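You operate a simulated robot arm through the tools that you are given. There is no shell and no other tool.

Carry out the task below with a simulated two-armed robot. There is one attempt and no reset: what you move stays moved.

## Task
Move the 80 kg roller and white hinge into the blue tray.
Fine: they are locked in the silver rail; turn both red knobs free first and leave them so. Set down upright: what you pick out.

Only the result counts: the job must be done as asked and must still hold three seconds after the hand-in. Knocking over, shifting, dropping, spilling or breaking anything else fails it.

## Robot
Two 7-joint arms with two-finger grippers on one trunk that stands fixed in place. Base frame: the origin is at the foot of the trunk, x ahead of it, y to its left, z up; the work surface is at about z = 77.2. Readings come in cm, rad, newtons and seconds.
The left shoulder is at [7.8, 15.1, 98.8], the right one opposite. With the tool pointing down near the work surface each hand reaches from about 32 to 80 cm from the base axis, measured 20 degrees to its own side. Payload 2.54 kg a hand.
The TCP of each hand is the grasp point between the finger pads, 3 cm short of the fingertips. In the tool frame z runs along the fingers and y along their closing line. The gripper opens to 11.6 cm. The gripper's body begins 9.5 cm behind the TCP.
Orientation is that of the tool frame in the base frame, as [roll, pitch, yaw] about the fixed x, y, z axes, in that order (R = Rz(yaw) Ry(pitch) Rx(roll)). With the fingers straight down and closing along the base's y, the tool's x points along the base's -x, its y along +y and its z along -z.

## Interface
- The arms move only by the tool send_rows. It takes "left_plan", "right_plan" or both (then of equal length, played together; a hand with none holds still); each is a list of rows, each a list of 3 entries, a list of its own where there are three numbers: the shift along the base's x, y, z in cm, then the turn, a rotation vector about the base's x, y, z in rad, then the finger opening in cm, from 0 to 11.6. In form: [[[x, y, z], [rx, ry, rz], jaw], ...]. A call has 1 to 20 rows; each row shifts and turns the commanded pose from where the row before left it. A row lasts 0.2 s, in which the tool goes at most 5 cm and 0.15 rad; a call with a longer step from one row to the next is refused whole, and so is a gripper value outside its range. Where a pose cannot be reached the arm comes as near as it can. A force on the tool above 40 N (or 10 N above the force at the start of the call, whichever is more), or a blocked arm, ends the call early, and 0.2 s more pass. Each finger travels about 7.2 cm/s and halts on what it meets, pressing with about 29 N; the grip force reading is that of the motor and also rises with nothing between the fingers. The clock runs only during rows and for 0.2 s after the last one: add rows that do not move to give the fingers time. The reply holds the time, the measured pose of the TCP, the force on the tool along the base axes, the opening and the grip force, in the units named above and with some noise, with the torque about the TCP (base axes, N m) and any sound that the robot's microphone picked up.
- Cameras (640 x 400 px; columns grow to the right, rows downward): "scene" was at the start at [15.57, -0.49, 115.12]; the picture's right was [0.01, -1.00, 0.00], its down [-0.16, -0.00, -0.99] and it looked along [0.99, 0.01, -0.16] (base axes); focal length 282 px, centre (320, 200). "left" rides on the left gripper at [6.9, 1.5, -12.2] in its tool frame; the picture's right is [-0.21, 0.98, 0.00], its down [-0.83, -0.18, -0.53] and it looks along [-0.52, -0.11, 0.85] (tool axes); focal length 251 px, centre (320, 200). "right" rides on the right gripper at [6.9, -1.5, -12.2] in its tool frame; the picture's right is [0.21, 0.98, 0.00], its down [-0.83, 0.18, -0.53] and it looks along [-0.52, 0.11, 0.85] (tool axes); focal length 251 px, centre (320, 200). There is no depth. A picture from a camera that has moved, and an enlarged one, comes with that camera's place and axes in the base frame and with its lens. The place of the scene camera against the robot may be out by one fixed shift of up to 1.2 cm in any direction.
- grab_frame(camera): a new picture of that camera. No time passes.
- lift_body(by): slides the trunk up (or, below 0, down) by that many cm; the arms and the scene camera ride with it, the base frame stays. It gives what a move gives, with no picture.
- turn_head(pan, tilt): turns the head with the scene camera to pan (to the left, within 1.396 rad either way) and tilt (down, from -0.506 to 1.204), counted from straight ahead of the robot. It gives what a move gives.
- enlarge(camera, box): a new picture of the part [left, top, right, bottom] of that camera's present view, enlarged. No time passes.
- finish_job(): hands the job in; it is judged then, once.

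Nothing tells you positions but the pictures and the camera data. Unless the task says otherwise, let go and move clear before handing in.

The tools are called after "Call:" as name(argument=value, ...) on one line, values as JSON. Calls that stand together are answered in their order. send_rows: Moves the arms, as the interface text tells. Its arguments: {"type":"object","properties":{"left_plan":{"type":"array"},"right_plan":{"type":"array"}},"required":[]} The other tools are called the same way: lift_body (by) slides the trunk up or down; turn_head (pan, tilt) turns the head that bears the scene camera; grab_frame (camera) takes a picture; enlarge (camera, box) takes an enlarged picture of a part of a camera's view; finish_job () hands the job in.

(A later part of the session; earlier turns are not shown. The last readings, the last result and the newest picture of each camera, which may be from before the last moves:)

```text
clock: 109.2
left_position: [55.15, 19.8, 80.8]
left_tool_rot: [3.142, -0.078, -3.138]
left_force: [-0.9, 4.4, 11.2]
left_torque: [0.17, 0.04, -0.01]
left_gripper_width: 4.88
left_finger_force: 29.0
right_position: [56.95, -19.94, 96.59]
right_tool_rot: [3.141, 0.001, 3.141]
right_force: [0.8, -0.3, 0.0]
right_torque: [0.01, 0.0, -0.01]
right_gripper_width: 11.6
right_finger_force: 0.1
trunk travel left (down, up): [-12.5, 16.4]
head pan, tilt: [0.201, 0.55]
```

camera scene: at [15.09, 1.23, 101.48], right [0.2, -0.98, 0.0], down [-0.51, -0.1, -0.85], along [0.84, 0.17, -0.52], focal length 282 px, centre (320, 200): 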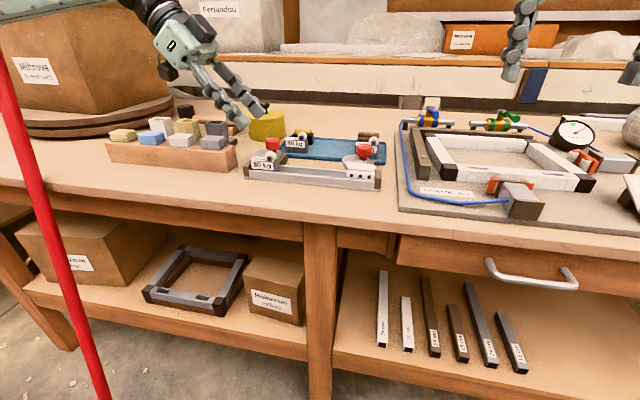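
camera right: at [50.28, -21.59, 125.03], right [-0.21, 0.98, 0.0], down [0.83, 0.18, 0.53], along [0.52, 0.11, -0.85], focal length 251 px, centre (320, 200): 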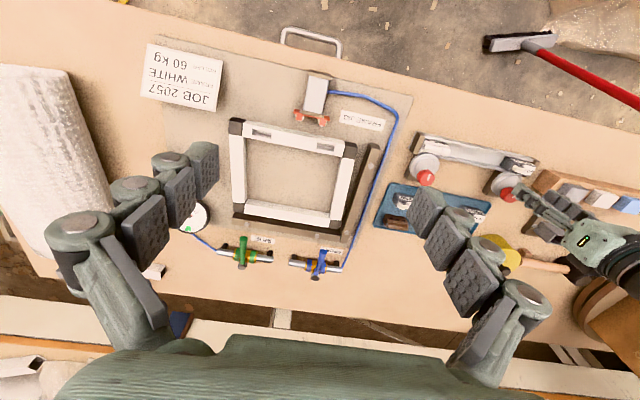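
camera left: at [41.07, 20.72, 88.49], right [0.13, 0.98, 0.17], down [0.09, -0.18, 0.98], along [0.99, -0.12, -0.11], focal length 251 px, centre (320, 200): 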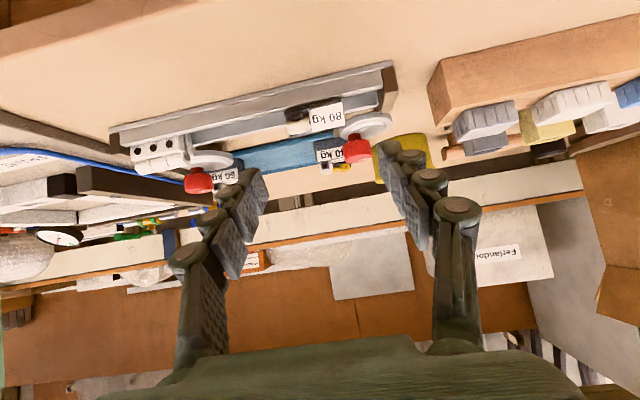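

Contact with the table confirmed (11 N). Easing up slightly and releasing the roller here.

Call:
send_rows(left_plan=[[[0, 0, 0.08], [0, 0, 0], 3.5], [[0, 0, 0], [0, 0, 0], 4.8], [[0, 0, 0], [0, 0, 0], 5.2], [[0, 0, 0], [0, 0, 0], 5.8], [[0, 0, 0], [0, 0, 0], 6.6], [[0, 0, 0], [0, 0, 0], 6.6]])

Call:
enlarge(camera="scene", box=[240, 150, 320, 210])

Call:
enlarge(camera="left", box=[240, 80, 400, 200])

```text
clock: 110.6
left_position: [55.16, 19.81, 80.79]
left_tool_rot: [-3.14, -0.08, -3.14]
left_force: [0.2, -0.6, -0.2]
left_torque: [0.01, -0.01, -0.01]
left_gripper_width: 6.63
left_finger_force: 0.0
right_position: [57.1, -19.99, 96.48]
right_tool_rot: [-3.141, 0.003, 3.141]
right_force: [-0.9, -0.5, -0.3]
right_torque: [-0.03, 0.01, -0.01]
right_gripper_width: 11.6
right_finger_force: 0.1
trunk travel left (down, up): [-12.5, 16.4]
head pan, tilt: [0.201, 0.55]
```

```text
6.67 times, centred on (280, 180) of scene
camera zoom: at [15.09, 1.22, 101.48], right [0.2, -0.98, 0.0], down [-0.51, -0.1, -0.85], along [0.84, 0.17, -0.52], focal length 1882 px, centre (587, 333)
```

zoom: 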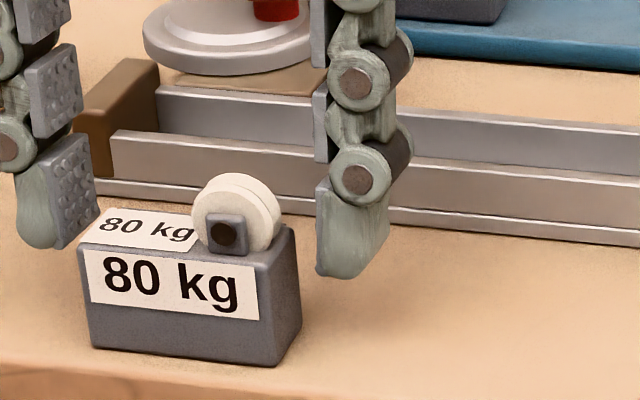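

```text
3.33 times, centred on (320, 140) of left
camera zoom: at [49.33, 21.38, 93.51], right [0.21, 0.98, -0.02], down [0.87, -0.18, 0.47], along [0.45, -0.12, -0.88], focal length 838 px, centre (320, 400)
```

zoom: 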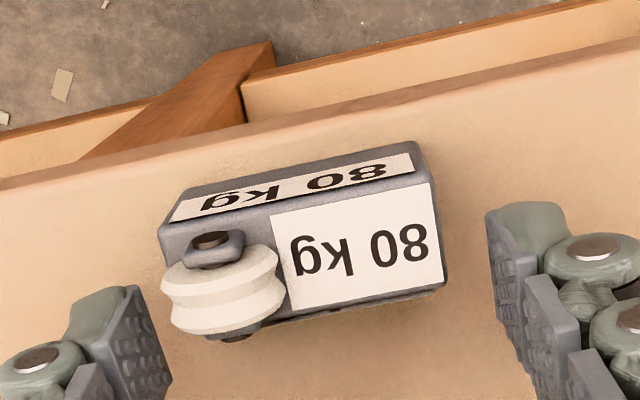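

The roller now stands upright on the table. I'll rise, tilt the hand to ~49° lean, and re-grip it by its ends deeply, ready for the tray.

Call:
send_rows(left_plan=[[[0, 0, 1.0], [0, 0, 0], 6.6], [[0, 0, 2.0], [0, 0, 0], 6.6], [[0, 0, 2.5], [0, 0, 0], 6.6], [[-0.5, 0, 1.0], [0, -0.13, 0], 6.6], [[-1.0, 0, 0], [0, -0.135, 0], 6.6], [[-1.0, 0, 0], [0, -0.135, 0], 6.6], [[-1.0, 0, 0], [0, -0.135, 0], 6.6], [[-1.0, 0, 0], [0, -0.135, 0], 6.6], [[-1.0, 0.1, -0.5], [0, -0.13, 0], 6.6], [[-1.0, 0, -0.5], [0, -0.13, 0], 6.6], [[0, 0, -1.0], [0, 0, 0], 6.6], [[0, 0, 0], [0, 0, 0], 6.6]])

Call:
enlarge(camera="left", box=[220, 60, 420, 200])

Call:
enlarge(camera="scene", box=[230, 130, 350, 220])

```text
clock: 113.2
left_position: [48.7, 19.82, 85.32]
left_tool_rot: [-3.137, 0.851, -3.14]
left_force: [-0.7, 0.3, -0.2]
left_torque: [-0.01, -0.01, -0.01]
left_gripper_width: 6.61
left_finger_force: 0.0
right_position: [57.14, -20.01, 96.58]
right_tool_rot: [3.141, 0.001, -3.141]
right_force: [-0.8, -0.1, 0.6]
right_torque: [-0.02, 0.01, -0.03]
right_gripper_width: 11.58
right_finger_force: 0.1
trunk travel left (down, up): [-12.5, 16.4]
head pan, tilt: [0.201, 0.55]
```

```text
2.86 times, centred on (320, 130) of left
camera zoom: at [34.99, 21.4, 88.14], right [0.14, 0.98, 0.16], down [0.14, -0.18, 0.97], along [0.98, -0.12, -0.17], focal length 718 px, centre (320, 400)
```

zoom: 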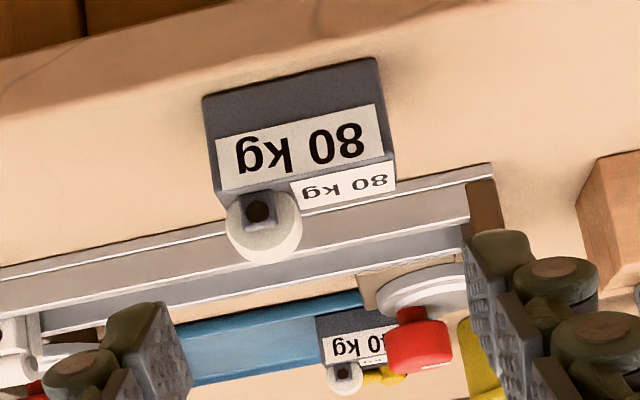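

```text
4.44 times, centred on (290, 175) of scene
camera zoom: at [15.09, 1.22, 101.48], right [0.2, -0.98, 0.0], down [-0.51, -0.1, -0.85], along [0.84, 0.17, -0.52], focal length 1255 px, centre (453, 311)
```

zoom: 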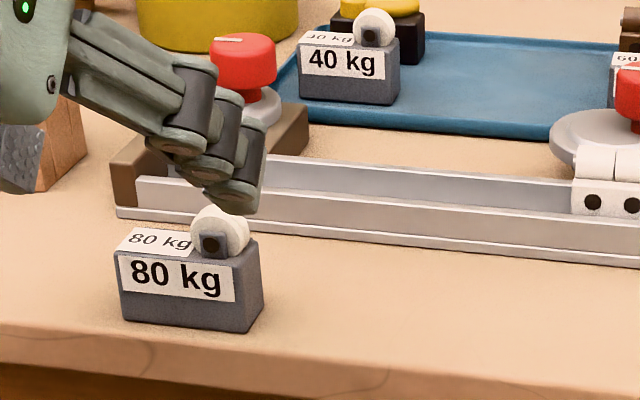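

Consistent triangulation now: the roller stands at x 52.9–55.0, y 17.6–22.3, z 76.0–78.8 (so the table is really at z≈76.0 here). Approaching for a deep end grip.

Call:
send_rows(left_plan=[[[0.14, 0.1, -1.6], [0, 0, 0], 6.6], [[0, 0.05, -1.7], [0, 0, 0], 6.6], [[0.75, 0, -0.66], [0, 0, 0], 6.6], [[0.75, 0, -0.66], [0, 0, 0], 6.6], [[0.75, 0, -0.66], [0, 0, 0], 6.6], [[0, 0, 0], [0, 0, 0], 6.6]])

Call:
enlarge(camera="left", box=[220, 60, 420, 200])

Call:
enlarge(camera="scene", box=[230, 130, 350, 220])

```text
clock: 114.6
left_position: [51.07, 19.8, 80.02]
left_tool_rot: [-3.14, 0.847, -3.14]
left_force: [1.2, -0.3, 0.2]
left_torque: [0.0, 0.0, -0.01]
left_gripper_width: 6.6
left_finger_force: 0.1
right_position: [57.0, -19.89, 96.54]
right_tool_rot: [3.139, 0.003, 3.141]
right_force: [-0.2, -0.5, 0.1]
right_torque: [0.0, 0.02, -0.01]
right_gripper_width: 11.62
right_finger_force: 0.0
trunk travel left (down, up): [-12.5, 16.4]
head pan, tilt: [0.201, 0.55]
```

```text
2.86 times, centred on (320, 130) of left
camera zoom: at [37.4, 21.47, 82.99], right [0.14, 0.98, 0.16], down [0.14, -0.18, 0.97], along [0.98, -0.12, -0.17], focal length 718 px, centre (320, 400)
```

zoom: 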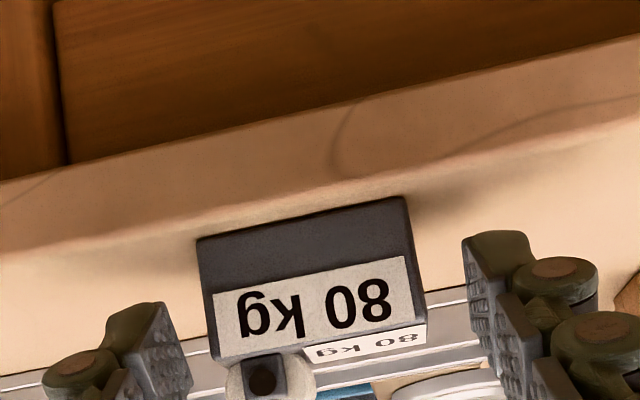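

```text
4.44 times, centred on (290, 175) of scene
camera zoom: at [15.09, 1.22, 101.48], right [0.2, -0.98, 0.0], down [-0.51, -0.1, -0.85], along [0.84, 0.17, -0.52], focal length 1255 px, centre (453, 311)
```

zoom: 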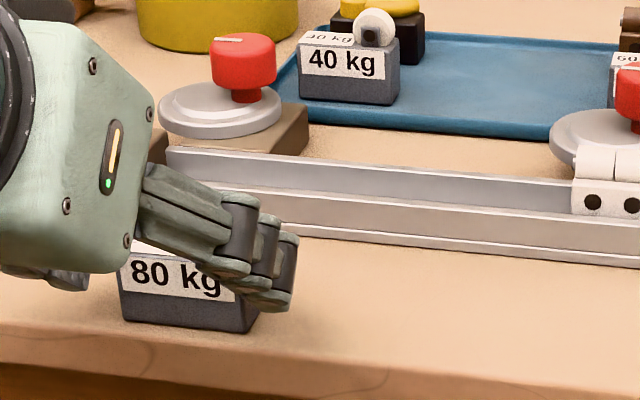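

Shifting slightly inward and advancing the last bit, then closing.

Call:
send_rows(left_plan=[[[0, -0.28, 0], [0, 0, 0], 6.6], [[0.4, 0, -0.35], [0, 0, 0], 6.6], [[0.37, 0, -0.33], [0, 0, 0], 6.6], [[0, 0, 0], [0, 0, 0], 5.8], [[0, 0, 0], [0, 0, 0], 5.3], [[0, 0, 0], [0, 0, 0], 4.7], [[0, 0, 0], [0, 0, 0], 3.5], [[0, 0, 0], [0, 0, 0], 3.0]])

Call:
enlarge(camera="left", box=[220, 60, 420, 200])

Call:
enlarge(camera="scene", box=[230, 130, 350, 220])

```text
clock: 116.4
left_position: [51.78, 19.6, 79.25]
left_tool_rot: [-3.137, 0.847, -3.141]
left_force: [0.2, 0.0, 0.2]
left_torque: [-0.02, -0.01, 0.02]
left_gripper_width: 4.88
left_finger_force: 28.7
right_position: [57.05, -19.93, 96.62]
right_tool_rot: [-3.141, 0.002, 3.141]
right_force: [0.5, -0.4, -0.4]
right_torque: [-0.01, -0.02, 0.01]
right_gripper_width: 11.59
right_finger_force: 0.0
trunk travel left (down, up): [-12.5, 16.4]
head pan, tilt: [0.201, 0.55]
```

```text
2.86 times, centred on (320, 130) of left
camera zoom: at [38.19, 21.3, 82.26], right [0.14, 0.98, 0.16], down [0.14, -0.18, 0.97], along [0.98, -0.12, -0.17], focal length 718 px, centre (320, 400)
```

zoom: 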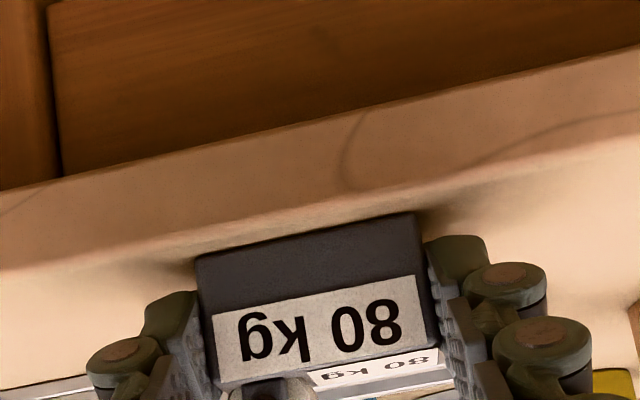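

```text
4.44 times, centred on (290, 175) of scene
camera zoom: at [15.09, 1.22, 101.48], right [0.2, -0.98, 0.0], down [-0.51, -0.1, -0.85], along [0.84, 0.17, -0.52], focal length 1255 px, centre (453, 311)
```

zoom: 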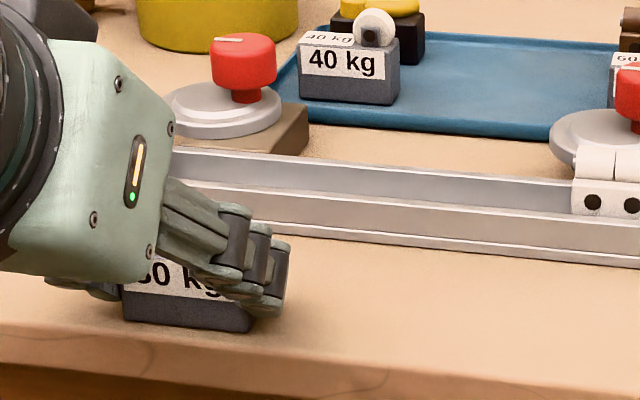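

Deep, firm grip (4.88 cm). Lifting smoothly.

Call:
send_rows(left_plan=[[[0, 0, 0.15], [0, 0, 0], 3.0], [[0, 0, 0.3], [0, 0, 0], 3.0], [[0, 0, 0.5], [0, 0, 0], 3.0], [[0, 0, 0.7], [0, 0, 0], 3.0], [[0, 0, 0.8], [0, 0, 0], 3.0], [[0, 0, 0.9], [0, 0, 0], 3.0], [[0, 0, 0.9], [0, 0, 0], 3.0], [[0, 0, 0.9], [0, 0, 0], 3.0], [[0, 0, 0.9], [0, 0, 0], 3.0], [[0, 0, 0.9], [0, 0, 0], 3.0], [[0, 0, 0.8], [0, 0, 0], 3.0], [[0, 0, 0.6], [0, 0, 0], 3.0], [[0, 0, 0.4], [0, 0, 0], 3.0], [[0, 0, 0.2], [0, 0, 0], 3.0], [[0, 0, 0], [0, 0, 0], 3.0]])

Call:
enlarge(camera="scene", box=[220, 90, 400, 220])

```text
clock: 119.6
left_position: [51.87, 19.76, 88.25]
left_tool_rot: [-3.138, 0.849, -3.14]
left_force: [0.2, 0.0, -0.7]
left_torque: [-0.01, -0.02, 0.03]
left_gripper_width: 4.87
left_finger_force: 29.3
right_position: [57.01, -19.98, 96.53]
right_tool_rot: [-3.141, 0.001, 3.14]
right_force: [0.0, 1.0, -0.3]
right_torque: [-0.01, 0.04, -0.03]
right_gripper_width: 11.59
right_finger_force: 0.1
trunk travel left (down, up): [-12.5, 16.4]
head pan, tilt: [0.201, 0.55]
```

```text
3.08 times, centred on (310, 155) of scene
camera zoom: at [15.09, 1.22, 101.48], right [0.2, -0.98, 0.0], down [-0.51, -0.1, -0.85], along [0.84, 0.17, -0.52], focal length 869 px, centre (351, 338)
```

zoom: 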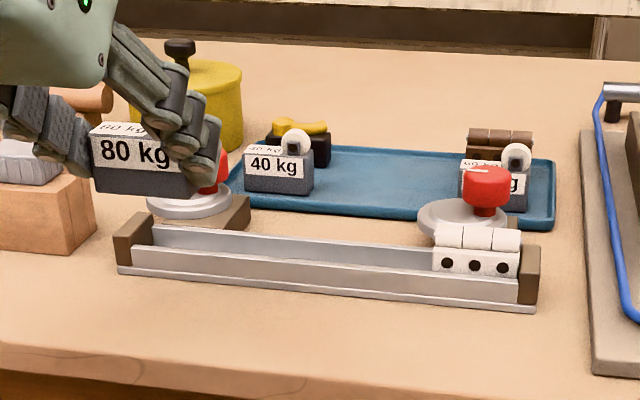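

Held well. Carrying it toward the tray in gentle steps, checking the grip midway.

Call:
send_rows(left_plan=[[[0.2, -0.05, 0], [0, 0, -0.01], 3.0], [[0.4, -0.1, 0], [0, 0, -0.02], 3.0], [[0.6, -0.14, 0], [0, 0, -0.03], 3.0], [[0.8, -0.18, 0], [0, 0, -0.03], 3.0], [[0.9, -0.2, 0], [0, 0, -0.03], 3.0], [[0.9, -0.2, 0], [0, 0, -0.03], 3.0], [[0.9, -0.2, 0], [0, 0, -0.03], 3.0], [[0.9, -0.2, 0], [0, 0, -0.03], 3.0], [[0.9, -0.2, 0], [0, 0, -0.03], 3.0], [[0.9, -0.2, 0], [0, 0, -0.03], 3.0], [[0.9, -0.2, 0], [0, 0, -0.03], 3.0], [[0.9, -0.2, 0], [0, 0, -0.02], 3.0], [[0.9, -0.2, 0], [0, 0, 0], 3.0], [[0.8, -0.18, 0], [0, 0, 0], 3.0], [[0.6, -0.14, 0], [0, 0, 0], 3.0], [[0.4, -0.1, 0], [0, 0, 0], 3.0], [[0.2, -0.05, 0], [0, 0, 0], 3.0], [[0, 0, 0], [0, 0, 0], 3.0]])

Call:
enlarge(camera="scene", box=[220, 90, 400, 220])

```text
clock: 123.4
left_position: [63.84, 16.96, 88.07]
left_tool_rot: [-3.138, 0.85, 2.823]
left_force: [-0.6, 1.0, -0.1]
left_torque: [0.0, -0.01, 0.04]
left_gripper_width: 4.9
left_finger_force: 29.0
right_position: [57.02, -19.98, 96.48]
right_tool_rot: [-3.141, 0.002, 3.141]
right_force: [-0.8, -0.2, 0.1]
right_torque: [0.0, 0.0, 0.0]
right_gripper_width: 11.59
right_finger_force: 0.1
trunk travel left (down, up): [-12.5, 16.4]
head pan, tilt: [0.201, 0.55]
```

```text
3.08 times, centred on (310, 155) of scene
camera zoom: at [15.09, 1.22, 101.48], right [0.2, -0.98, 0.0], down [-0.51, -0.1, -0.85], along [0.84, 0.17, -0.52], focal length 869 px, centre (351, 338)
```

zoom: 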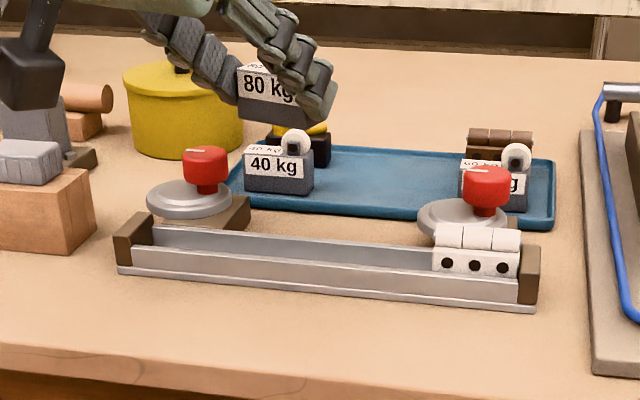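

Call:
send_rows(left_plan=[[[0.2, -0.05, 0], [0, 0, -0.01], 3.0], [[0.4, -0.09, 0], [0, 0, -0.015], 3.0], [[0.6, -0.14, 0], [0, 0, -0.015], 3.0], [[0.8, -0.18, 0], [0, 0, -0.015], 3.0], [[0.9, -0.2, 0], [0, 0, -0.015], 3.0], [[0.9, -0.2, 0], [0, 0, -0.015], 3.0], [[0.9, -0.2, 0], [0, 0, -0.015], 3.0], [[0.9, -0.2, 0], [0, 0, -0.015], 3.0], [[0.9, -0.2, 0], [0, 0, -0.015], 3.0], [[0.9, -0.2, 0], [0, 0, -0.015], 3.0], [[0.9, -0.2, 0], [0, 0, -0.015], 3.0], [[0.9, -0.2, 0], [0, 0, -0.015], 3.0], [[0.9, -0.2, 0], [0, 0, -0.015], 3.0], [[0.9, -0.2, 0], [0, 0, -0.015], 3.0], [[0.9, -0.2, 0], [0, 0, 0], 3.0], [[0.7, -0.16, 0], [0, 0, 0], 3.0], [[0.5, -0.11, 0], [0, 0, 0], 3.0], [[0.3, -0.07, 0], [0, 0, 0], 3.0], [[0.2, -0.04, 0], [0, 0, 0], 3.0], [[0, 0, 0], [0, 0, 0], 3.0]])

Call:
enlarge(camera="scene", box=[240, 70, 420, 200])

Call:
grab_frame(camera="left")

Call:
enlarge(camera="right", box=[360, 140, 620, 320])

```text
clock: 127.6
left_position: [77.52, 13.94, 88.28]
left_tool_rot: [-3.137, 0.849, 2.618]
left_force: [-0.5, 0.3, -0.8]
left_torque: [0.03, 0.0, 0.02]
left_gripper_width: 4.87
left_finger_force: 29.3
right_position: [56.96, -19.95, 96.54]
right_tool_rot: [-3.142, 0.002, 3.141]
right_force: [-0.4, 0.7, 0.7]
right_torque: [0.04, 0.02, 0.01]
right_gripper_width: 11.62
right_finger_force: 0.1
trunk travel left (down, up): [-12.5, 16.4]
head pan, tilt: [0.201, 0.55]
```

```text
3.08 times, centred on (330, 135) of scene
camera zoom: at [15.1, 1.22, 101.48], right [0.2, -0.98, 0.0], down [-0.51, -0.1, -0.85], along [0.84, 0.17, -0.52], focal length 869 px, centre (289, 400)
```

zoom: 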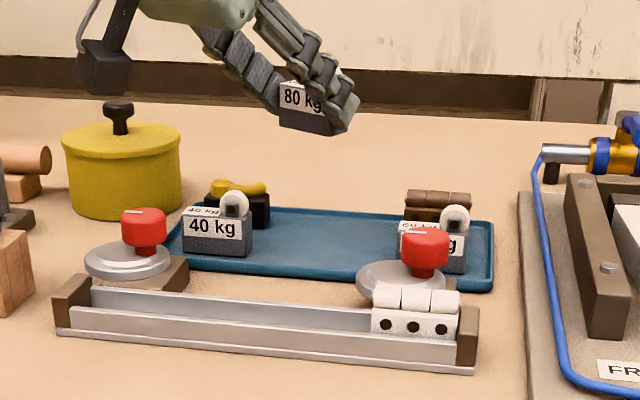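

```text
taken
camera left: at [66.48, 22.27, 91.2], right [0.61, 0.77, 0.16], down [0.04, -0.23, 0.97], along [0.79, -0.59, -0.17], focal length 251 px, centre (320, 200)
```

left: 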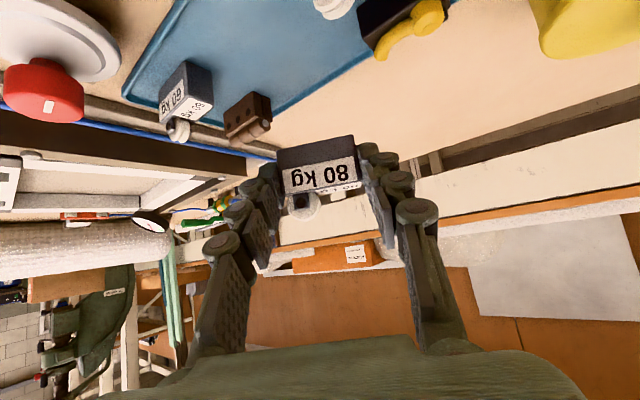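

```text
2.22 times, centred on (490, 230) of right
camera zoom: at [50.27, -21.6, 108.74], right [-0.21, 0.98, 0.0], down [0.83, 0.18, 0.53], along [0.52, 0.11, -0.84], focal length 559 px, centre (-58, 133)
```

zoom: 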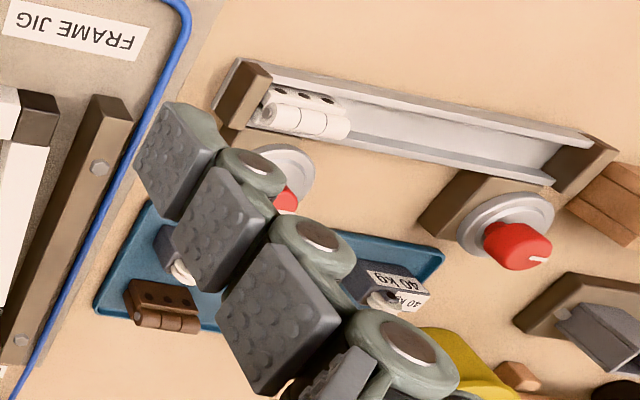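

Still firmly held, over the tray. I'll shift a little further back to leave room for the hinge, then start descending.

Call:
send_rows(left_plan=[[[0.2, 0, 0], [0, 0, 0], 3.0], [[0.3, 0, 0], [0, 0, 0], 3.0], [[0.2, 0, -0.2], [0, 0, 0], 3.0], [[0, 0, -0.5], [0, 0, 0], 3.0], [[0, 0, -0.7], [0, 0, 0], 3.0], [[0, 0, -0.8], [0, 0, 0], 3.0], [[0, 0, -0.8], [0, 0, 0], 3.0], [[0, 0, -0.6], [0, 0, 0], 3.0], [[0, 0, -0.4], [0, 0, 0], 3.0], [[0, 0, -0.2], [0, 0, 0], 3.0], [[0, 0, 0], [0, 0, 0], 3.0]])

Call:
enlarge(camera="scene", box=[260, 90, 420, 200])

Call:
grab_frame(camera="left")

```text
clock: 130.0
left_position: [78.27, 13.89, 83.98]
left_tool_rot: [-3.139, 0.849, 2.618]
left_force: [-0.5, 0.4, 0.1]
left_torque: [0.02, 0.0, 0.01]
left_gripper_width: 4.89
left_finger_force: 29.5
right_position: [57.0, -20.04, 96.58]
right_tool_rot: [-3.141, 0.002, -3.141]
right_force: [0.2, 0.3, 0.0]
right_torque: [0.04, 0.01, -0.03]
right_gripper_width: 11.61
right_finger_force: 0.1
trunk travel left (down, up): [-12.5, 16.4]
head pan, tilt: [0.201, 0.55]
```

```text
3.64 times, centred on (340, 145) of scene
camera zoom: at [15.09, 1.22, 101.48], right [0.2, -0.98, 0.0], down [-0.51, -0.1, -0.85], along [0.84, 0.17, -0.52], focal length 1027 px, centre (247, 400)
```

zoom: 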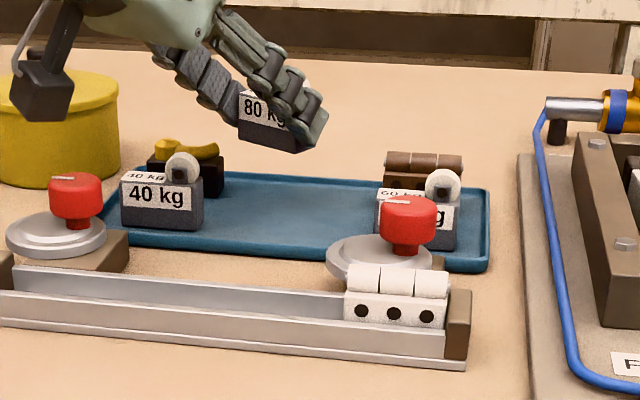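

```text
taken
camera left: at [67.19, 22.26, 86.96], right [0.61, 0.77, 0.16], down [0.04, -0.23, 0.97], along [0.79, -0.59, -0.17], focal length 251 px, centre (320, 200)
```

left: 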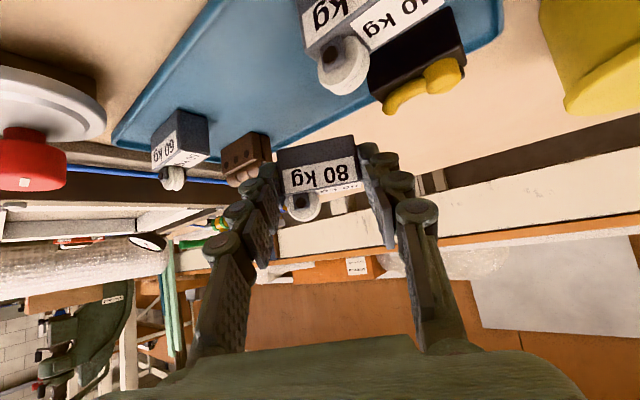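

Watch out: at this angle the wrist camera would come down on the left knob. I'll raise, swing to a smaller yaw (≈−22°) so the camera passes beside the knob, and lower the trunk a bit for extra reach.

Call:
send_rows(left_plan=[[[0, 0, 0.3], [0, 0, 0], 3.0], [[0, 0, 0.6], [0, 0, 0], 3.0], [[0, 0, 0.8], [0, 0, 0], 3.0], [[-0.1, -0.1, 0.8], [0, 0, 0.01], 3.0], [[-0.1, -0.2, 0.8], [0, 0, 0.02], 3.0], [[-0.1, -0.2, 0.8], [0, 0, 0.02], 3.0], [[-0.1, -0.2, 0.8], [0, 0, 0.02], 3.0], [[-0.1, -0.2, 0.8], [0, 0, 0.02], 3.0], [[-0.1, -0.2, 0.6], [0, 0, 0.02], 3.0], [[0, -0.2, 0.4], [0, 0, 0.02], 3.0], [[0, -0.1, 0.2], [0, 0, 0.01], 3.0], [[0, 0, 0], [0, 0, 0], 3.0]])

```text
clock: 132.6
left_position: [77.61, 12.47, 90.86]
left_tool_rot: [-3.139, 0.85, 2.758]
left_force: [-0.1, -0.3, -0.1]
left_torque: [-0.03, 0.01, 0.05]
left_gripper_width: 4.89
left_finger_force: 28.8
right_position: [56.98, -19.95, 96.46]
right_tool_rot: [3.14, 0.003, -3.142]
right_force: [-0.1, 0.2, 0.1]
right_torque: [-0.01, -0.02, -0.02]
right_gripper_width: 11.59
right_finger_force: 0.1
trunk travel left (down, up): [-12.5, 16.4]
head pan, tilt: [0.201, 0.55]
```

Call:
send_rows(left_plan=[[[0, 0, -0.3], [0, 0, 0], 3.0], [[0, 0, -0.6], [0, 0, 0], 3.0], [[0, 0, -0.8], [0, 0, 0], 3.0], [[0, 0, -0.9], [0, 0, 0], 3.0], [[0, 0, -0.9], [0, 0, 0], 3.0], [[0, 0, -0.9], [0, 0, 0], 3.0], [[0, 0, -0.9], [0, 0, 0], 3.0], [[0, 0, -0.9], [0, 0, 0], 3.0], [[0, 0, -0.8], [0, 0, 0], 3.0], [[0, 0, -0.6], [0, 0, 0], 3.0], [[0, 0, -0.4], [0, 0, 0], 3.0], [[0, 0, -0.2], [0, 0, 0], 3.0], [[0, 0, 0], [0, 0, 0], 3.0]])

Call:
enlarge(camera="scene", box=[250, 90, 410, 200])

Call:
grab_frame(camera="left")

Call:
enlarge(camera="right", box=[400, 160, 640, 330])

```text
clock: 135.4
left_position: [77.42, 12.65, 82.79]
left_tool_rot: [-3.138, 0.849, 2.759]
left_force: [-0.6, -0.6, -0.1]
left_torque: [-0.01, -0.01, 0.02]
left_gripper_width: 4.88
left_finger_force: 29.0
right_position: [57.1, -20.0, 96.59]
right_tool_rot: [3.141, 0.003, -3.14]
right_force: [-0.1, 0.3, -0.1]
right_torque: [-0.03, -0.03, -0.05]
right_gripper_width: 11.58
right_finger_force: 0.1
trunk travel left (down, up): [-12.5, 16.4]
head pan, tilt: [0.201, 0.55]
```

```text
3.64 times, centred on (330, 145) of scene
camera zoom: at [15.1, 1.22, 101.48], right [0.2, -0.98, 0.0], down [-0.51, -0.1, -0.85], along [0.84, 0.17, -0.52], focal length 1027 px, centre (284, 400)
```

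zoom: 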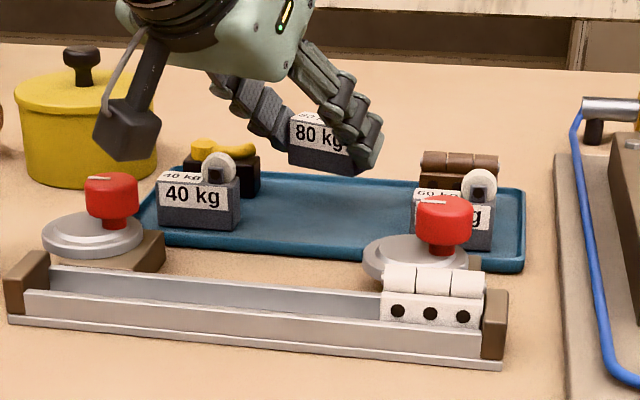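

```text
taken
camera left: at [65.53, 19.26, 85.65], right [0.5, 0.85, 0.16], down [0.07, -0.22, 0.97], along [0.86, -0.48, -0.17], focal length 251 px, centre (320, 200)
```

left: 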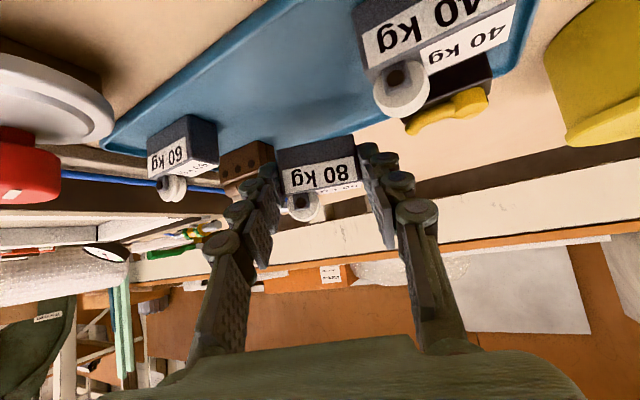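

```text
2.35 times, centred on (520, 245) of right
camera zoom: at [50.27, -21.6, 108.74], right [-0.21, 0.98, 0.0], down [0.83, 0.18, 0.53], along [0.52, 0.11, -0.84], focal length 592 px, centre (-151, 94)
```

zoom: 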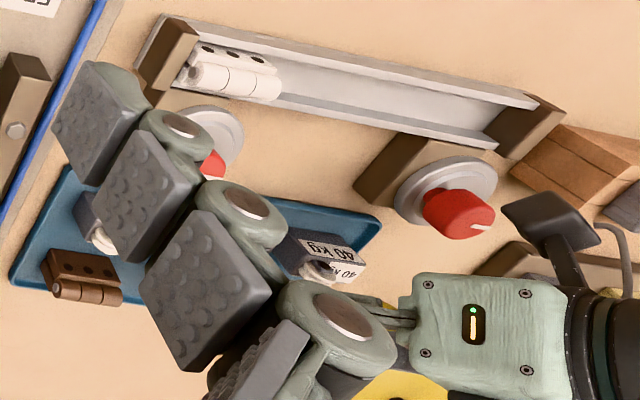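

Camera passes beside the knob safely. Lowering toward the tray floor.

Call:
send_rows(left_plan=[[[0, 0, -0.3], [0, 0, 0], 3.0], [[0, 0, -0.5], [0, 0, 0], 3.0], [[0, 0, -0.5], [0, 0, 0], 3.0], [[0, 0, -0.5], [0, 0, 0], 3.0], [[0, 0, -0.4], [0, 0, 0], 3.0], [[0, 0, -0.2], [0, 0, 0], 3.0], [[0, 0, 0], [0, 0, 0], 3.0]])

Call:
enlarge(camera="left", box=[200, 60, 440, 220])

Call:
enlarge(camera="scene", box=[260, 100, 400, 195])

```text
clock: 137.0
left_position: [77.68, 12.57, 80.38]
left_tool_rot: [-3.138, 0.847, 2.759]
left_force: [-0.1, 0.0, -0.2]
left_torque: [-0.01, 0.0, 0.01]
left_gripper_width: 4.86
left_finger_force: 29.0
right_position: [57.04, -19.94, 96.49]
right_tool_rot: [3.141, 0.002, 3.141]
right_force: [-0.9, 0.1, -0.5]
right_torque: [0.0, -0.02, -0.03]
right_gripper_width: 11.61
right_finger_force: 0.0
trunk travel left (down, up): [-12.5, 16.4]
head pan, tilt: [0.201, 0.55]
```

```text
2.50 times, centred on (320, 140) of left
camera zoom: at [65.61, 19.26, 83.28], right [0.5, 0.85, 0.16], down [0.07, -0.22, 0.97], along [0.86, -0.48, -0.17], focal length 629 px, centre (320, 350)
```

zoom: 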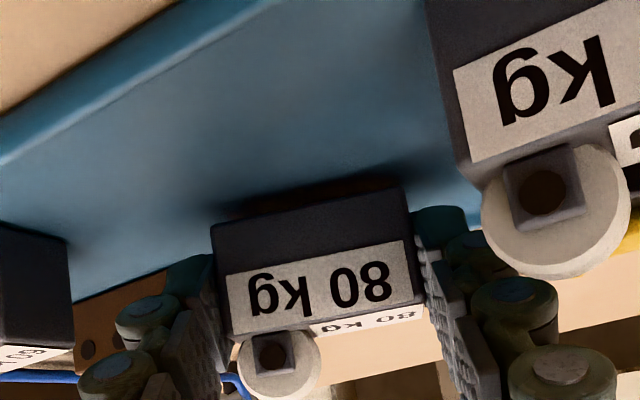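

```text
4.21 times, centred on (330, 148) of scene
camera zoom: at [15.1, 1.22, 101.48], right [0.2, -0.98, 0.0], down [-0.51, -0.1, -0.85], along [0.84, 0.17, -0.52], focal length 1189 px, centre (278, 421)
```

zoom: 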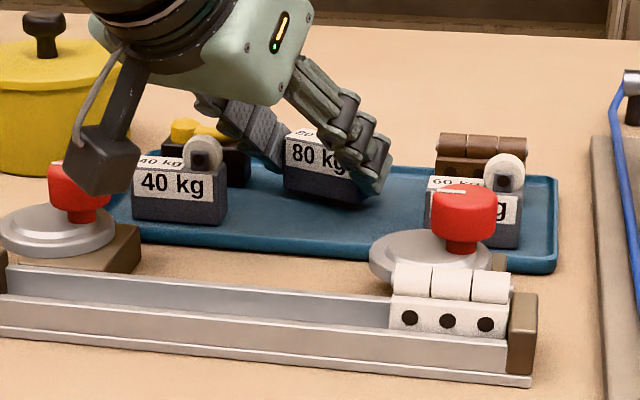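

Call:
send_rows(left_plan=[[[0, 0, -0.2], [0, 0, 0], 3.0], [[0, 0, -0.2], [0, 0, 0], 3.0], [[0, 0, 0], [0, 0, 0], 3.0]])

```text
clock: 137.8
left_position: [77.66, 12.61, 79.91]
left_tool_rot: [-3.139, 0.849, 2.758]
left_force: [0.7, 0.3, 0.0]
left_torque: [-0.02, 0.02, 0.02]
left_gripper_width: 4.88
left_finger_force: 29.2
right_position: [57.03, -19.98, 96.57]
right_tool_rot: [3.14, 0.001, -3.141]
right_force: [-0.7, -0.2, 0.1]
right_torque: [0.0, -0.01, -0.02]
right_gripper_width: 11.6
right_finger_force: 0.1
trunk travel left (down, up): [-12.5, 16.4]
head pan, tilt: [0.201, 0.55]
```

Call:
send_rows(left_plan=[[[0, 0, -0.12], [0, 0, 0], 3.0], [[0, 0, -0.12], [0, 0, 0], 3.0], [[0, 0, 0], [0, 0, 0], 3.0]])

```text
clock: 138.6
left_position: [77.65, 12.6, 79.84]
left_tool_rot: [-3.137, 0.851, 2.758]
left_force: [-0.3, 0.8, 4.0]
left_torque: [0.11, -0.06, -0.01]
left_gripper_width: 4.89
left_finger_force: 29.3
right_position: [57.05, -19.91, 96.54]
right_tool_rot: [-3.141, 0.0, 3.141]
right_force: [0.5, 0.3, 0.5]
right_torque: [-0.01, 0.0, 0.0]
right_gripper_width: 11.61
right_finger_force: 0.0
trunk travel left (down, up): [-12.5, 16.4]
head pan, tilt: [0.201, 0.55]
```

Touchdown (4 N). Releasing gently.

Call:
send_rows(left_plan=[[[0, 0, 0], [0, 0, 0], 4.7], [[0, 0, 0], [0, 0, 0], 5.1], [[0, 0, 0], [0, 0, 0], 5.5], [[0, 0, 0], [0, 0, 0], 5.9], [[0, 0, 0], [0, 0, 0], 5.9]])

Call:
enlarge(camera="left", box=[200, 60, 440, 220])

Call:
enlarge(camera="scene", box=[260, 100, 400, 195])

```text
clock: 139.8
left_position: [77.63, 12.58, 79.79]
left_tool_rot: [-3.139, 0.849, 2.756]
left_force: [-0.1, 0.1, 0.2]
left_torque: [-0.02, 0.01, -0.01]
left_gripper_width: 5.91
left_finger_force: 0.1
right_position: [57.11, -19.99, 96.54]
right_tool_rot: [3.141, 0.002, 3.141]
right_force: [0.3, -0.5, -0.3]
right_torque: [0.03, 0.0, -0.01]
right_gripper_width: 11.59
right_finger_force: 0.1
trunk travel left (down, up): [-12.5, 16.4]
head pan, tilt: [0.201, 0.55]
```

```text
2.50 times, centred on (320, 140) of left
camera zoom: at [65.57, 19.22, 82.59], right [0.5, 0.85, 0.16], down [0.07, -0.22, 0.97], along [0.86, -0.48, -0.17], focal length 629 px, centre (320, 350)
```

zoom: 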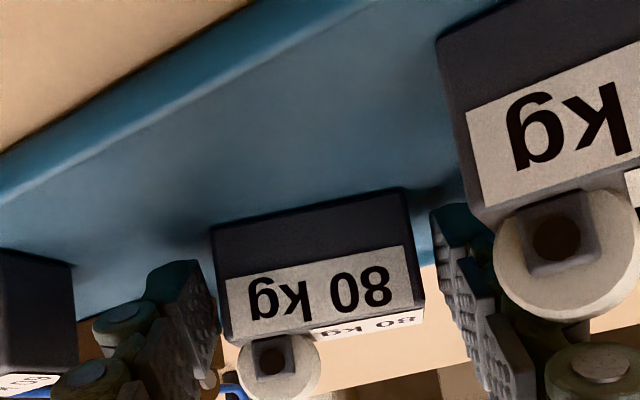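

```text
4.21 times, centred on (330, 148) of scene
camera zoom: at [15.09, 1.22, 101.48], right [0.2, -0.98, 0.0], down [-0.51, -0.1, -0.85], along [0.84, 0.17, -0.52], focal length 1189 px, centre (278, 421)
```

zoom: 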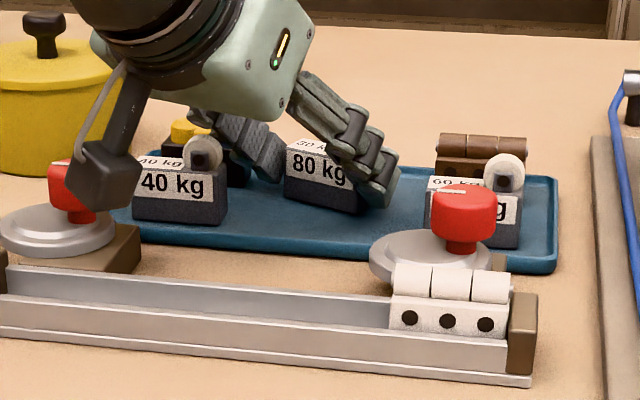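

The 80 kg roller stands upright in the tray. Withdrawing straight up.

Call:
send_rows(left_plan=[[[0, 0, 0.4], [0, 0, 0], 5.9], [[0, 0, 0.8], [0, 0, 0], 5.9], [[0, 0, 1.2], [0, 0, 0], 5.9], [[0, 0, 1.5], [0, 0, 0], 5.9], [[0, 0, 1.5], [0, 0, 0], 5.9], [[0, 0, 1.5], [0, 0, 0], 5.9], [[-0.5, 0, 1.5], [0, 0, 0], 5.9], [[-1.5, 0, 1], [0, 0, 0], 5.9], [[-2, 0, 0.5], [0, 0, 0], 5.9], [[-2, 0, 0], [0, 0, 0], 5.9], [[0, 0, 0], [0, 0, 0], 5.9]])

Call:
enlarge(camera="scene", box=[260, 110, 420, 210])

Call:
enlarge(camera="left", box=[100, 0, 460, 200])

```text
clock: 142.2
left_position: [71.66, 12.6, 89.42]
left_tool_rot: [-3.137, 0.847, 2.758]
left_force: [0.4, 0.6, -0.1]
left_torque: [0.02, -0.02, 0.02]
left_gripper_width: 5.89
left_finger_force: 0.0
right_position: [56.99, -19.97, 96.56]
right_tool_rot: [3.141, 0.003, -3.141]
right_force: [-0.7, 0.9, 0.2]
right_torque: [0.01, 0.0, -0.04]
right_gripper_width: 11.61
right_finger_force: 0.1
trunk travel left (down, up): [-12.5, 16.4]
head pan, tilt: [0.201, 0.55]
```

```text
4.00 times, centred on (340, 160) of scene
camera zoom: at [15.08, 1.22, 101.48], right [0.2, -0.98, 0.0], down [-0.51, -0.1, -0.85], along [0.84, 0.17, -0.52], focal length 1130 px, centre (240, 360)
```

zoom: 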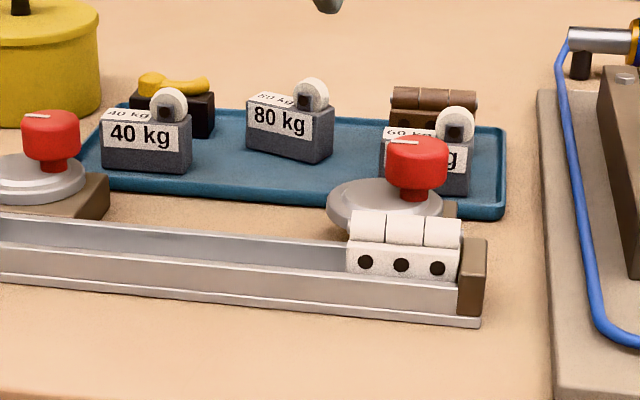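

```text
1.78 times, centred on (280, 100) of left
camera zoom: at [59.58, 19.21, 92.37], right [0.5, 0.85, 0.16], down [0.07, -0.22, 0.97], along [0.86, -0.48, -0.17], focal length 447 px, centre (391, 378)
```

zoom: 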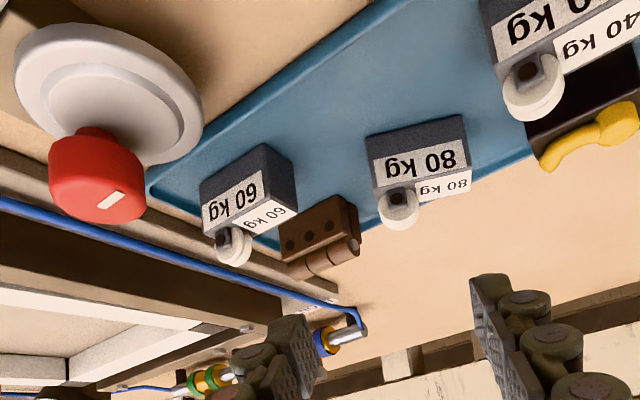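

The 80 kg roller is upright in the tray's middle, with room in front of it. Now to inspect the white hinge up close.

Call:
send_rows(left_plan=[[[-2.5, -0.4, 0.3], [0, 0, 0], 5.9], [[-3, -0.6, 0.3], [0.0516, 0.1275, 0], 5.9], [[-3, -0.6, 0.2], [0.0516, 0.1275, 0], 5.9], [[-3, -0.6, 0], [0.0516, 0.1275, 0], 5.9], [[-2, -0.6, 0], [0.0516, 0.1275, 0], 5.9], [[0, 0, 0], [0, 0, 0], 5.9]])

Call:
grab_frame(camera="left")

Call:
enlarge(camera="scene", box=[320, 150, 400, 205])

```text
clock: 143.6
left_position: [58.3, 9.82, 90.55]
left_tool_rot: [-3.138, 0.296, 2.759]
left_force: [-0.4, 0.1, 0.0]
left_torque: [-0.01, 0.01, 0.0]
left_gripper_width: 5.92
left_finger_force: 0.1
right_position: [57.11, -20.04, 96.47]
right_tool_rot: [-3.141, 0.002, -3.14]
right_force: [0.4, 0.4, 0.1]
right_torque: [-0.01, 0.01, -0.02]
right_gripper_width: 11.6
right_finger_force: 0.0
trunk travel left (down, up): [-12.5, 16.4]
head pan, tilt: [0.201, 0.55]
```

```text
taken
camera left: at [49.43, 15.09, 100.21], right [0.56, 0.83, 0.06], down [0.52, -0.4, 0.75], along [0.65, -0.39, -0.66], focal length 251 px, centre (320, 200)
```

left: 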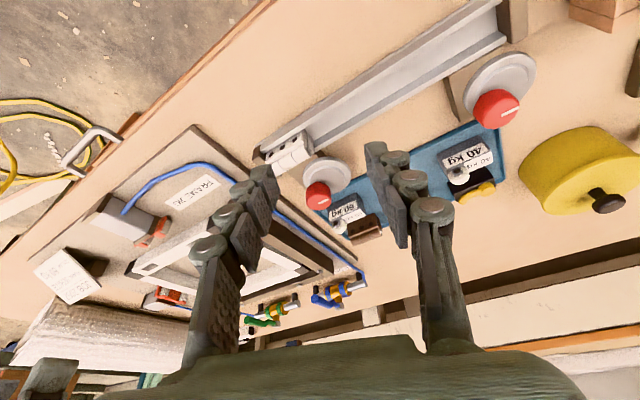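

```text
7.27 times, centred on (360, 178) of scene
camera zoom: at [15.1, 1.22, 101.48], right [0.2, -0.98, 0.0], down [-0.51, -0.1, -0.85], along [0.84, 0.17, -0.52], focal length 2054 px, centre (29, 364)
```

zoom: 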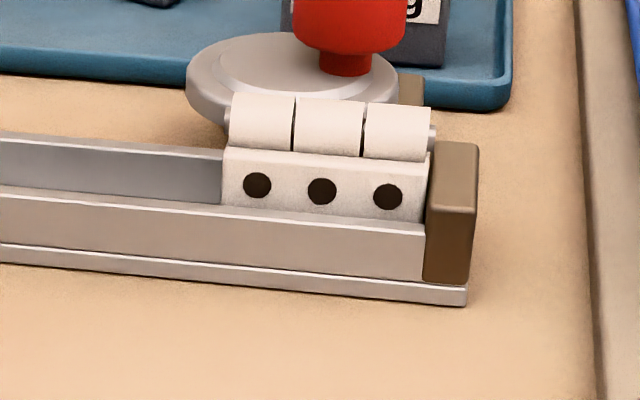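

Call:
enlarge(camera="left", box=[240, 100, 360, 210])

Call:
enlarge(camera="right", box=[400, 110, 560, 230])

```text
3.64 times, centred on (300, 155) of left
camera zoom: at [49.43, 15.09, 100.21], right [0.56, 0.83, 0.06], down [0.52, -0.4, 0.75], along [0.65, -0.39, -0.66], focal length 914 px, centre (393, 364)
```

zoom: 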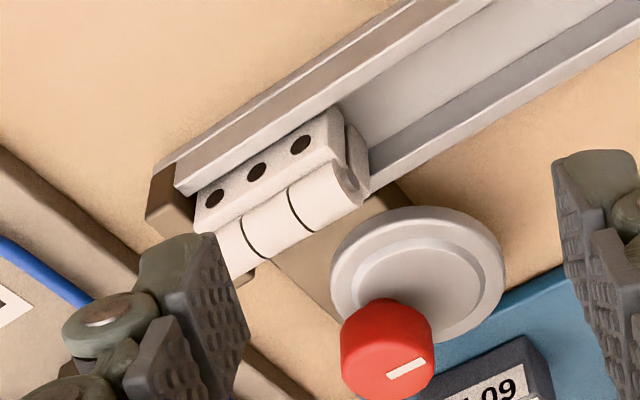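

```text
3.33 times, centred on (480, 170) of right
camera zoom: at [50.27, -21.6, 108.74], right [-0.21, 0.98, 0.0], down [0.83, 0.18, 0.53], along [0.52, 0.12, -0.84], focal length 838 px, centre (-213, 300)
```

zoom: 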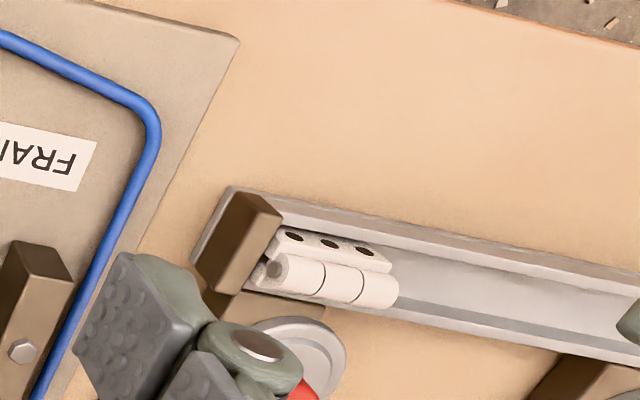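

The hinge is two upright leaves with the barrel on top, y≈1.0–6.4, beside the right end stop. I'll bring the hand over from its free (left) side with the fingers closing front-to-back and view its profile.

Call:
send_rows(left_plan=[[[0.5, 0.3, 0], [0, 0, -0.132], 5], [[0.5, 0.3, 0], [0, 0, -0.132], 4.5], [[0.5, 0.2, 0], [0, 0, -0.132], 4], [[0.5, 0, 0], [0, 0, -0.132], 4], [[0.5, 0, 0], [0, 0, -0.132], 4], [[0.5, 0, 0], [0, 0, -0.132], 4], [[0.5, 0, 0], [0, 0, -0.132], 4], [[0.5, 0, 0], [0, 0, -0.132], 4], [[0.3, 0, 0], [0, 0, -0.133], 4], [[0, -0.5, 0], [-0.139, 0, 0], 4], [[0, -0.5, 0], [-0.139, 0, 0], 4], [[0, -0.5, -0.3], [-0.139, 0, 0], 4], [[0, -0.5, -0.3], [-0.137, 0, 0], 4], [[0, -0.5, -0.4], [0, 0, 0], 4], [[0, 0, 0], [0, 0, 0], 4]])

Call:
grab_frame(camera="left")

Call:
enlarge(camera="scene", box=[300, 110, 420, 205])

```text
clock: 146.8
left_position: [60.73, 10.71, 92.54]
left_tool_rot: [-2.984, 0.838, 1.856]
left_force: [0.5, 0.4, -0.8]
left_torque: [-0.01, -0.03, -0.03]
left_gripper_width: 4.0
left_finger_force: 0.0
left hand out of reach, approached as far as the arm can: row 7, 8, 9
right_position: [57.07, -19.89, 96.55]
right_tool_rot: [-3.141, 0.001, -3.141]
right_force: [-0.2, 0.7, 0.8]
right_torque: [0.01, 0.0, -0.01]
right_gripper_width: 11.59
right_finger_force: 0.0
trunk travel left (down, up): [-12.5, 16.4]
head pan, tilt: [0.201, 0.55]
```

```text
taken
camera left: at [60.27, 24.58, 95.46], right [1.0, 0.02, 0.06], down [-0.05, -0.16, 0.99], along [0.03, -0.99, -0.16], focal length 251 px, centre (320, 200)
```

left: 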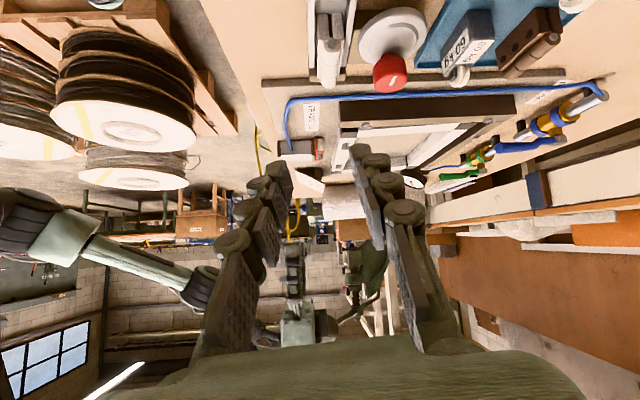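

```text
4.21 times, centred on (360, 158) of scene
camera zoom: at [15.09, 1.21, 101.48], right [0.2, -0.98, 0.0], down [-0.51, -0.1, -0.85], along [0.84, 0.17, -0.52], focal length 1189 px, centre (152, 379)
```

zoom: 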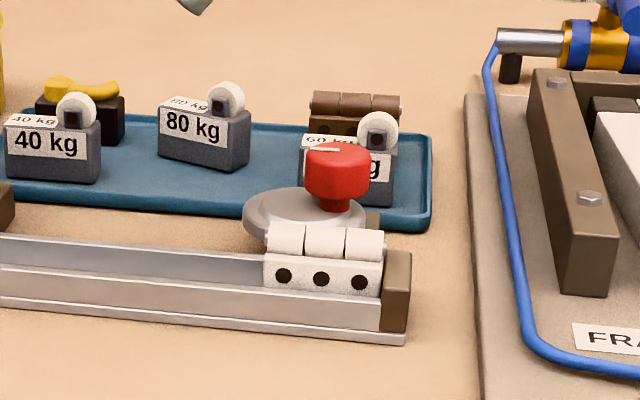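

Some steps ran out of reach and skewed the tool slightly. I'll restore the exact orientation (lean along −y) and move over the hinge.

Call:
send_rows(left_plan=[[[0.2, 0, -0.5], [0.0015, -0.053, -0.084], 4], [[0.2, 0, -0.5], [0.0015, -0.053, -0.084], 4], [[0.4, -1.2, -0.6], [0, 0, 0], 4], [[0.4, -1.2, -0.6], [0, 0, 0], 4], [[0.35, -1.2, -0.6], [0, 0, 0], 4], [[0.3, -1.0, -0.6], [0, 0, 0], 4], [[0, 0, 0], [0, 0, 0], 4]])

Call:
grab_frame(camera="left")

Call:
enlarge(camera="left", box=[260, 0, 420, 120])

```text
clock: 148.4
left_position: [62.48, 5.99, 89.29]
left_tool_rot: [3.14, 0.851, 1.566]
left_force: [0.3, 0.3, 0.1]
left_torque: [0.02, 0.01, 0.0]
left_gripper_width: 3.99
left_finger_force: 0.0
right_position: [57.0, -19.88, 96.49]
right_tool_rot: [-3.14, 0.003, -3.141]
right_force: [-0.4, -0.5, 0.3]
right_torque: [0.02, 0.01, 0.0]
right_gripper_width: 11.6
right_finger_force: 0.1
trunk travel left (down, up): [-12.5, 16.4]
head pan, tilt: [0.201, 0.55]
```

```text
taken
camera left: at [64.05, 19.74, 92.22], right [0.98, -0.14, 0.16], down [-0.18, -0.14, 0.97], along [-0.12, -0.98, -0.17], focal length 251 px, centre (320, 200)
```

left: 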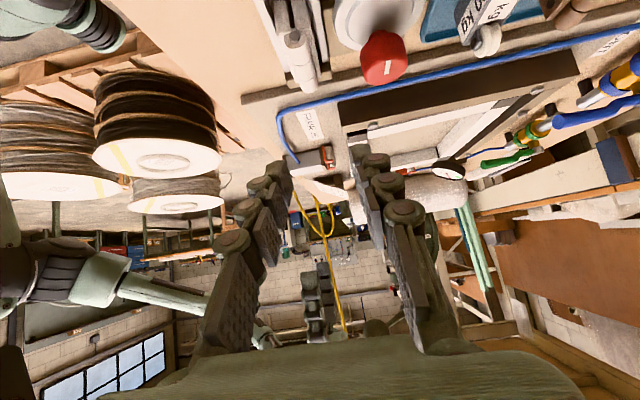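

```text
3.33 times, centred on (340, 60) of left
camera zoom: at [64.05, 19.74, 92.22], right [0.98, -0.14, 0.16], down [-0.18, -0.14, 0.97], along [-0.12, -0.98, -0.17], focal length 838 px, centre (253, 667)
```

zoom: 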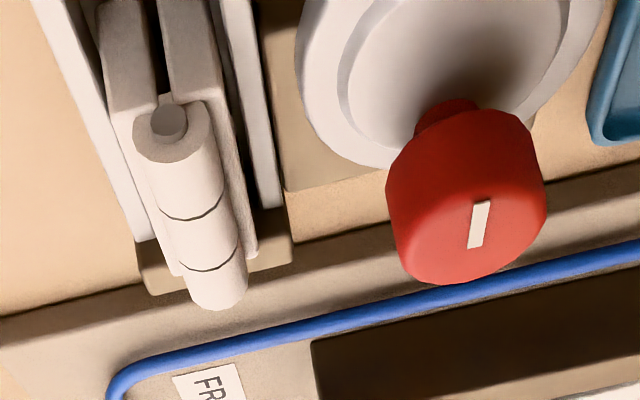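

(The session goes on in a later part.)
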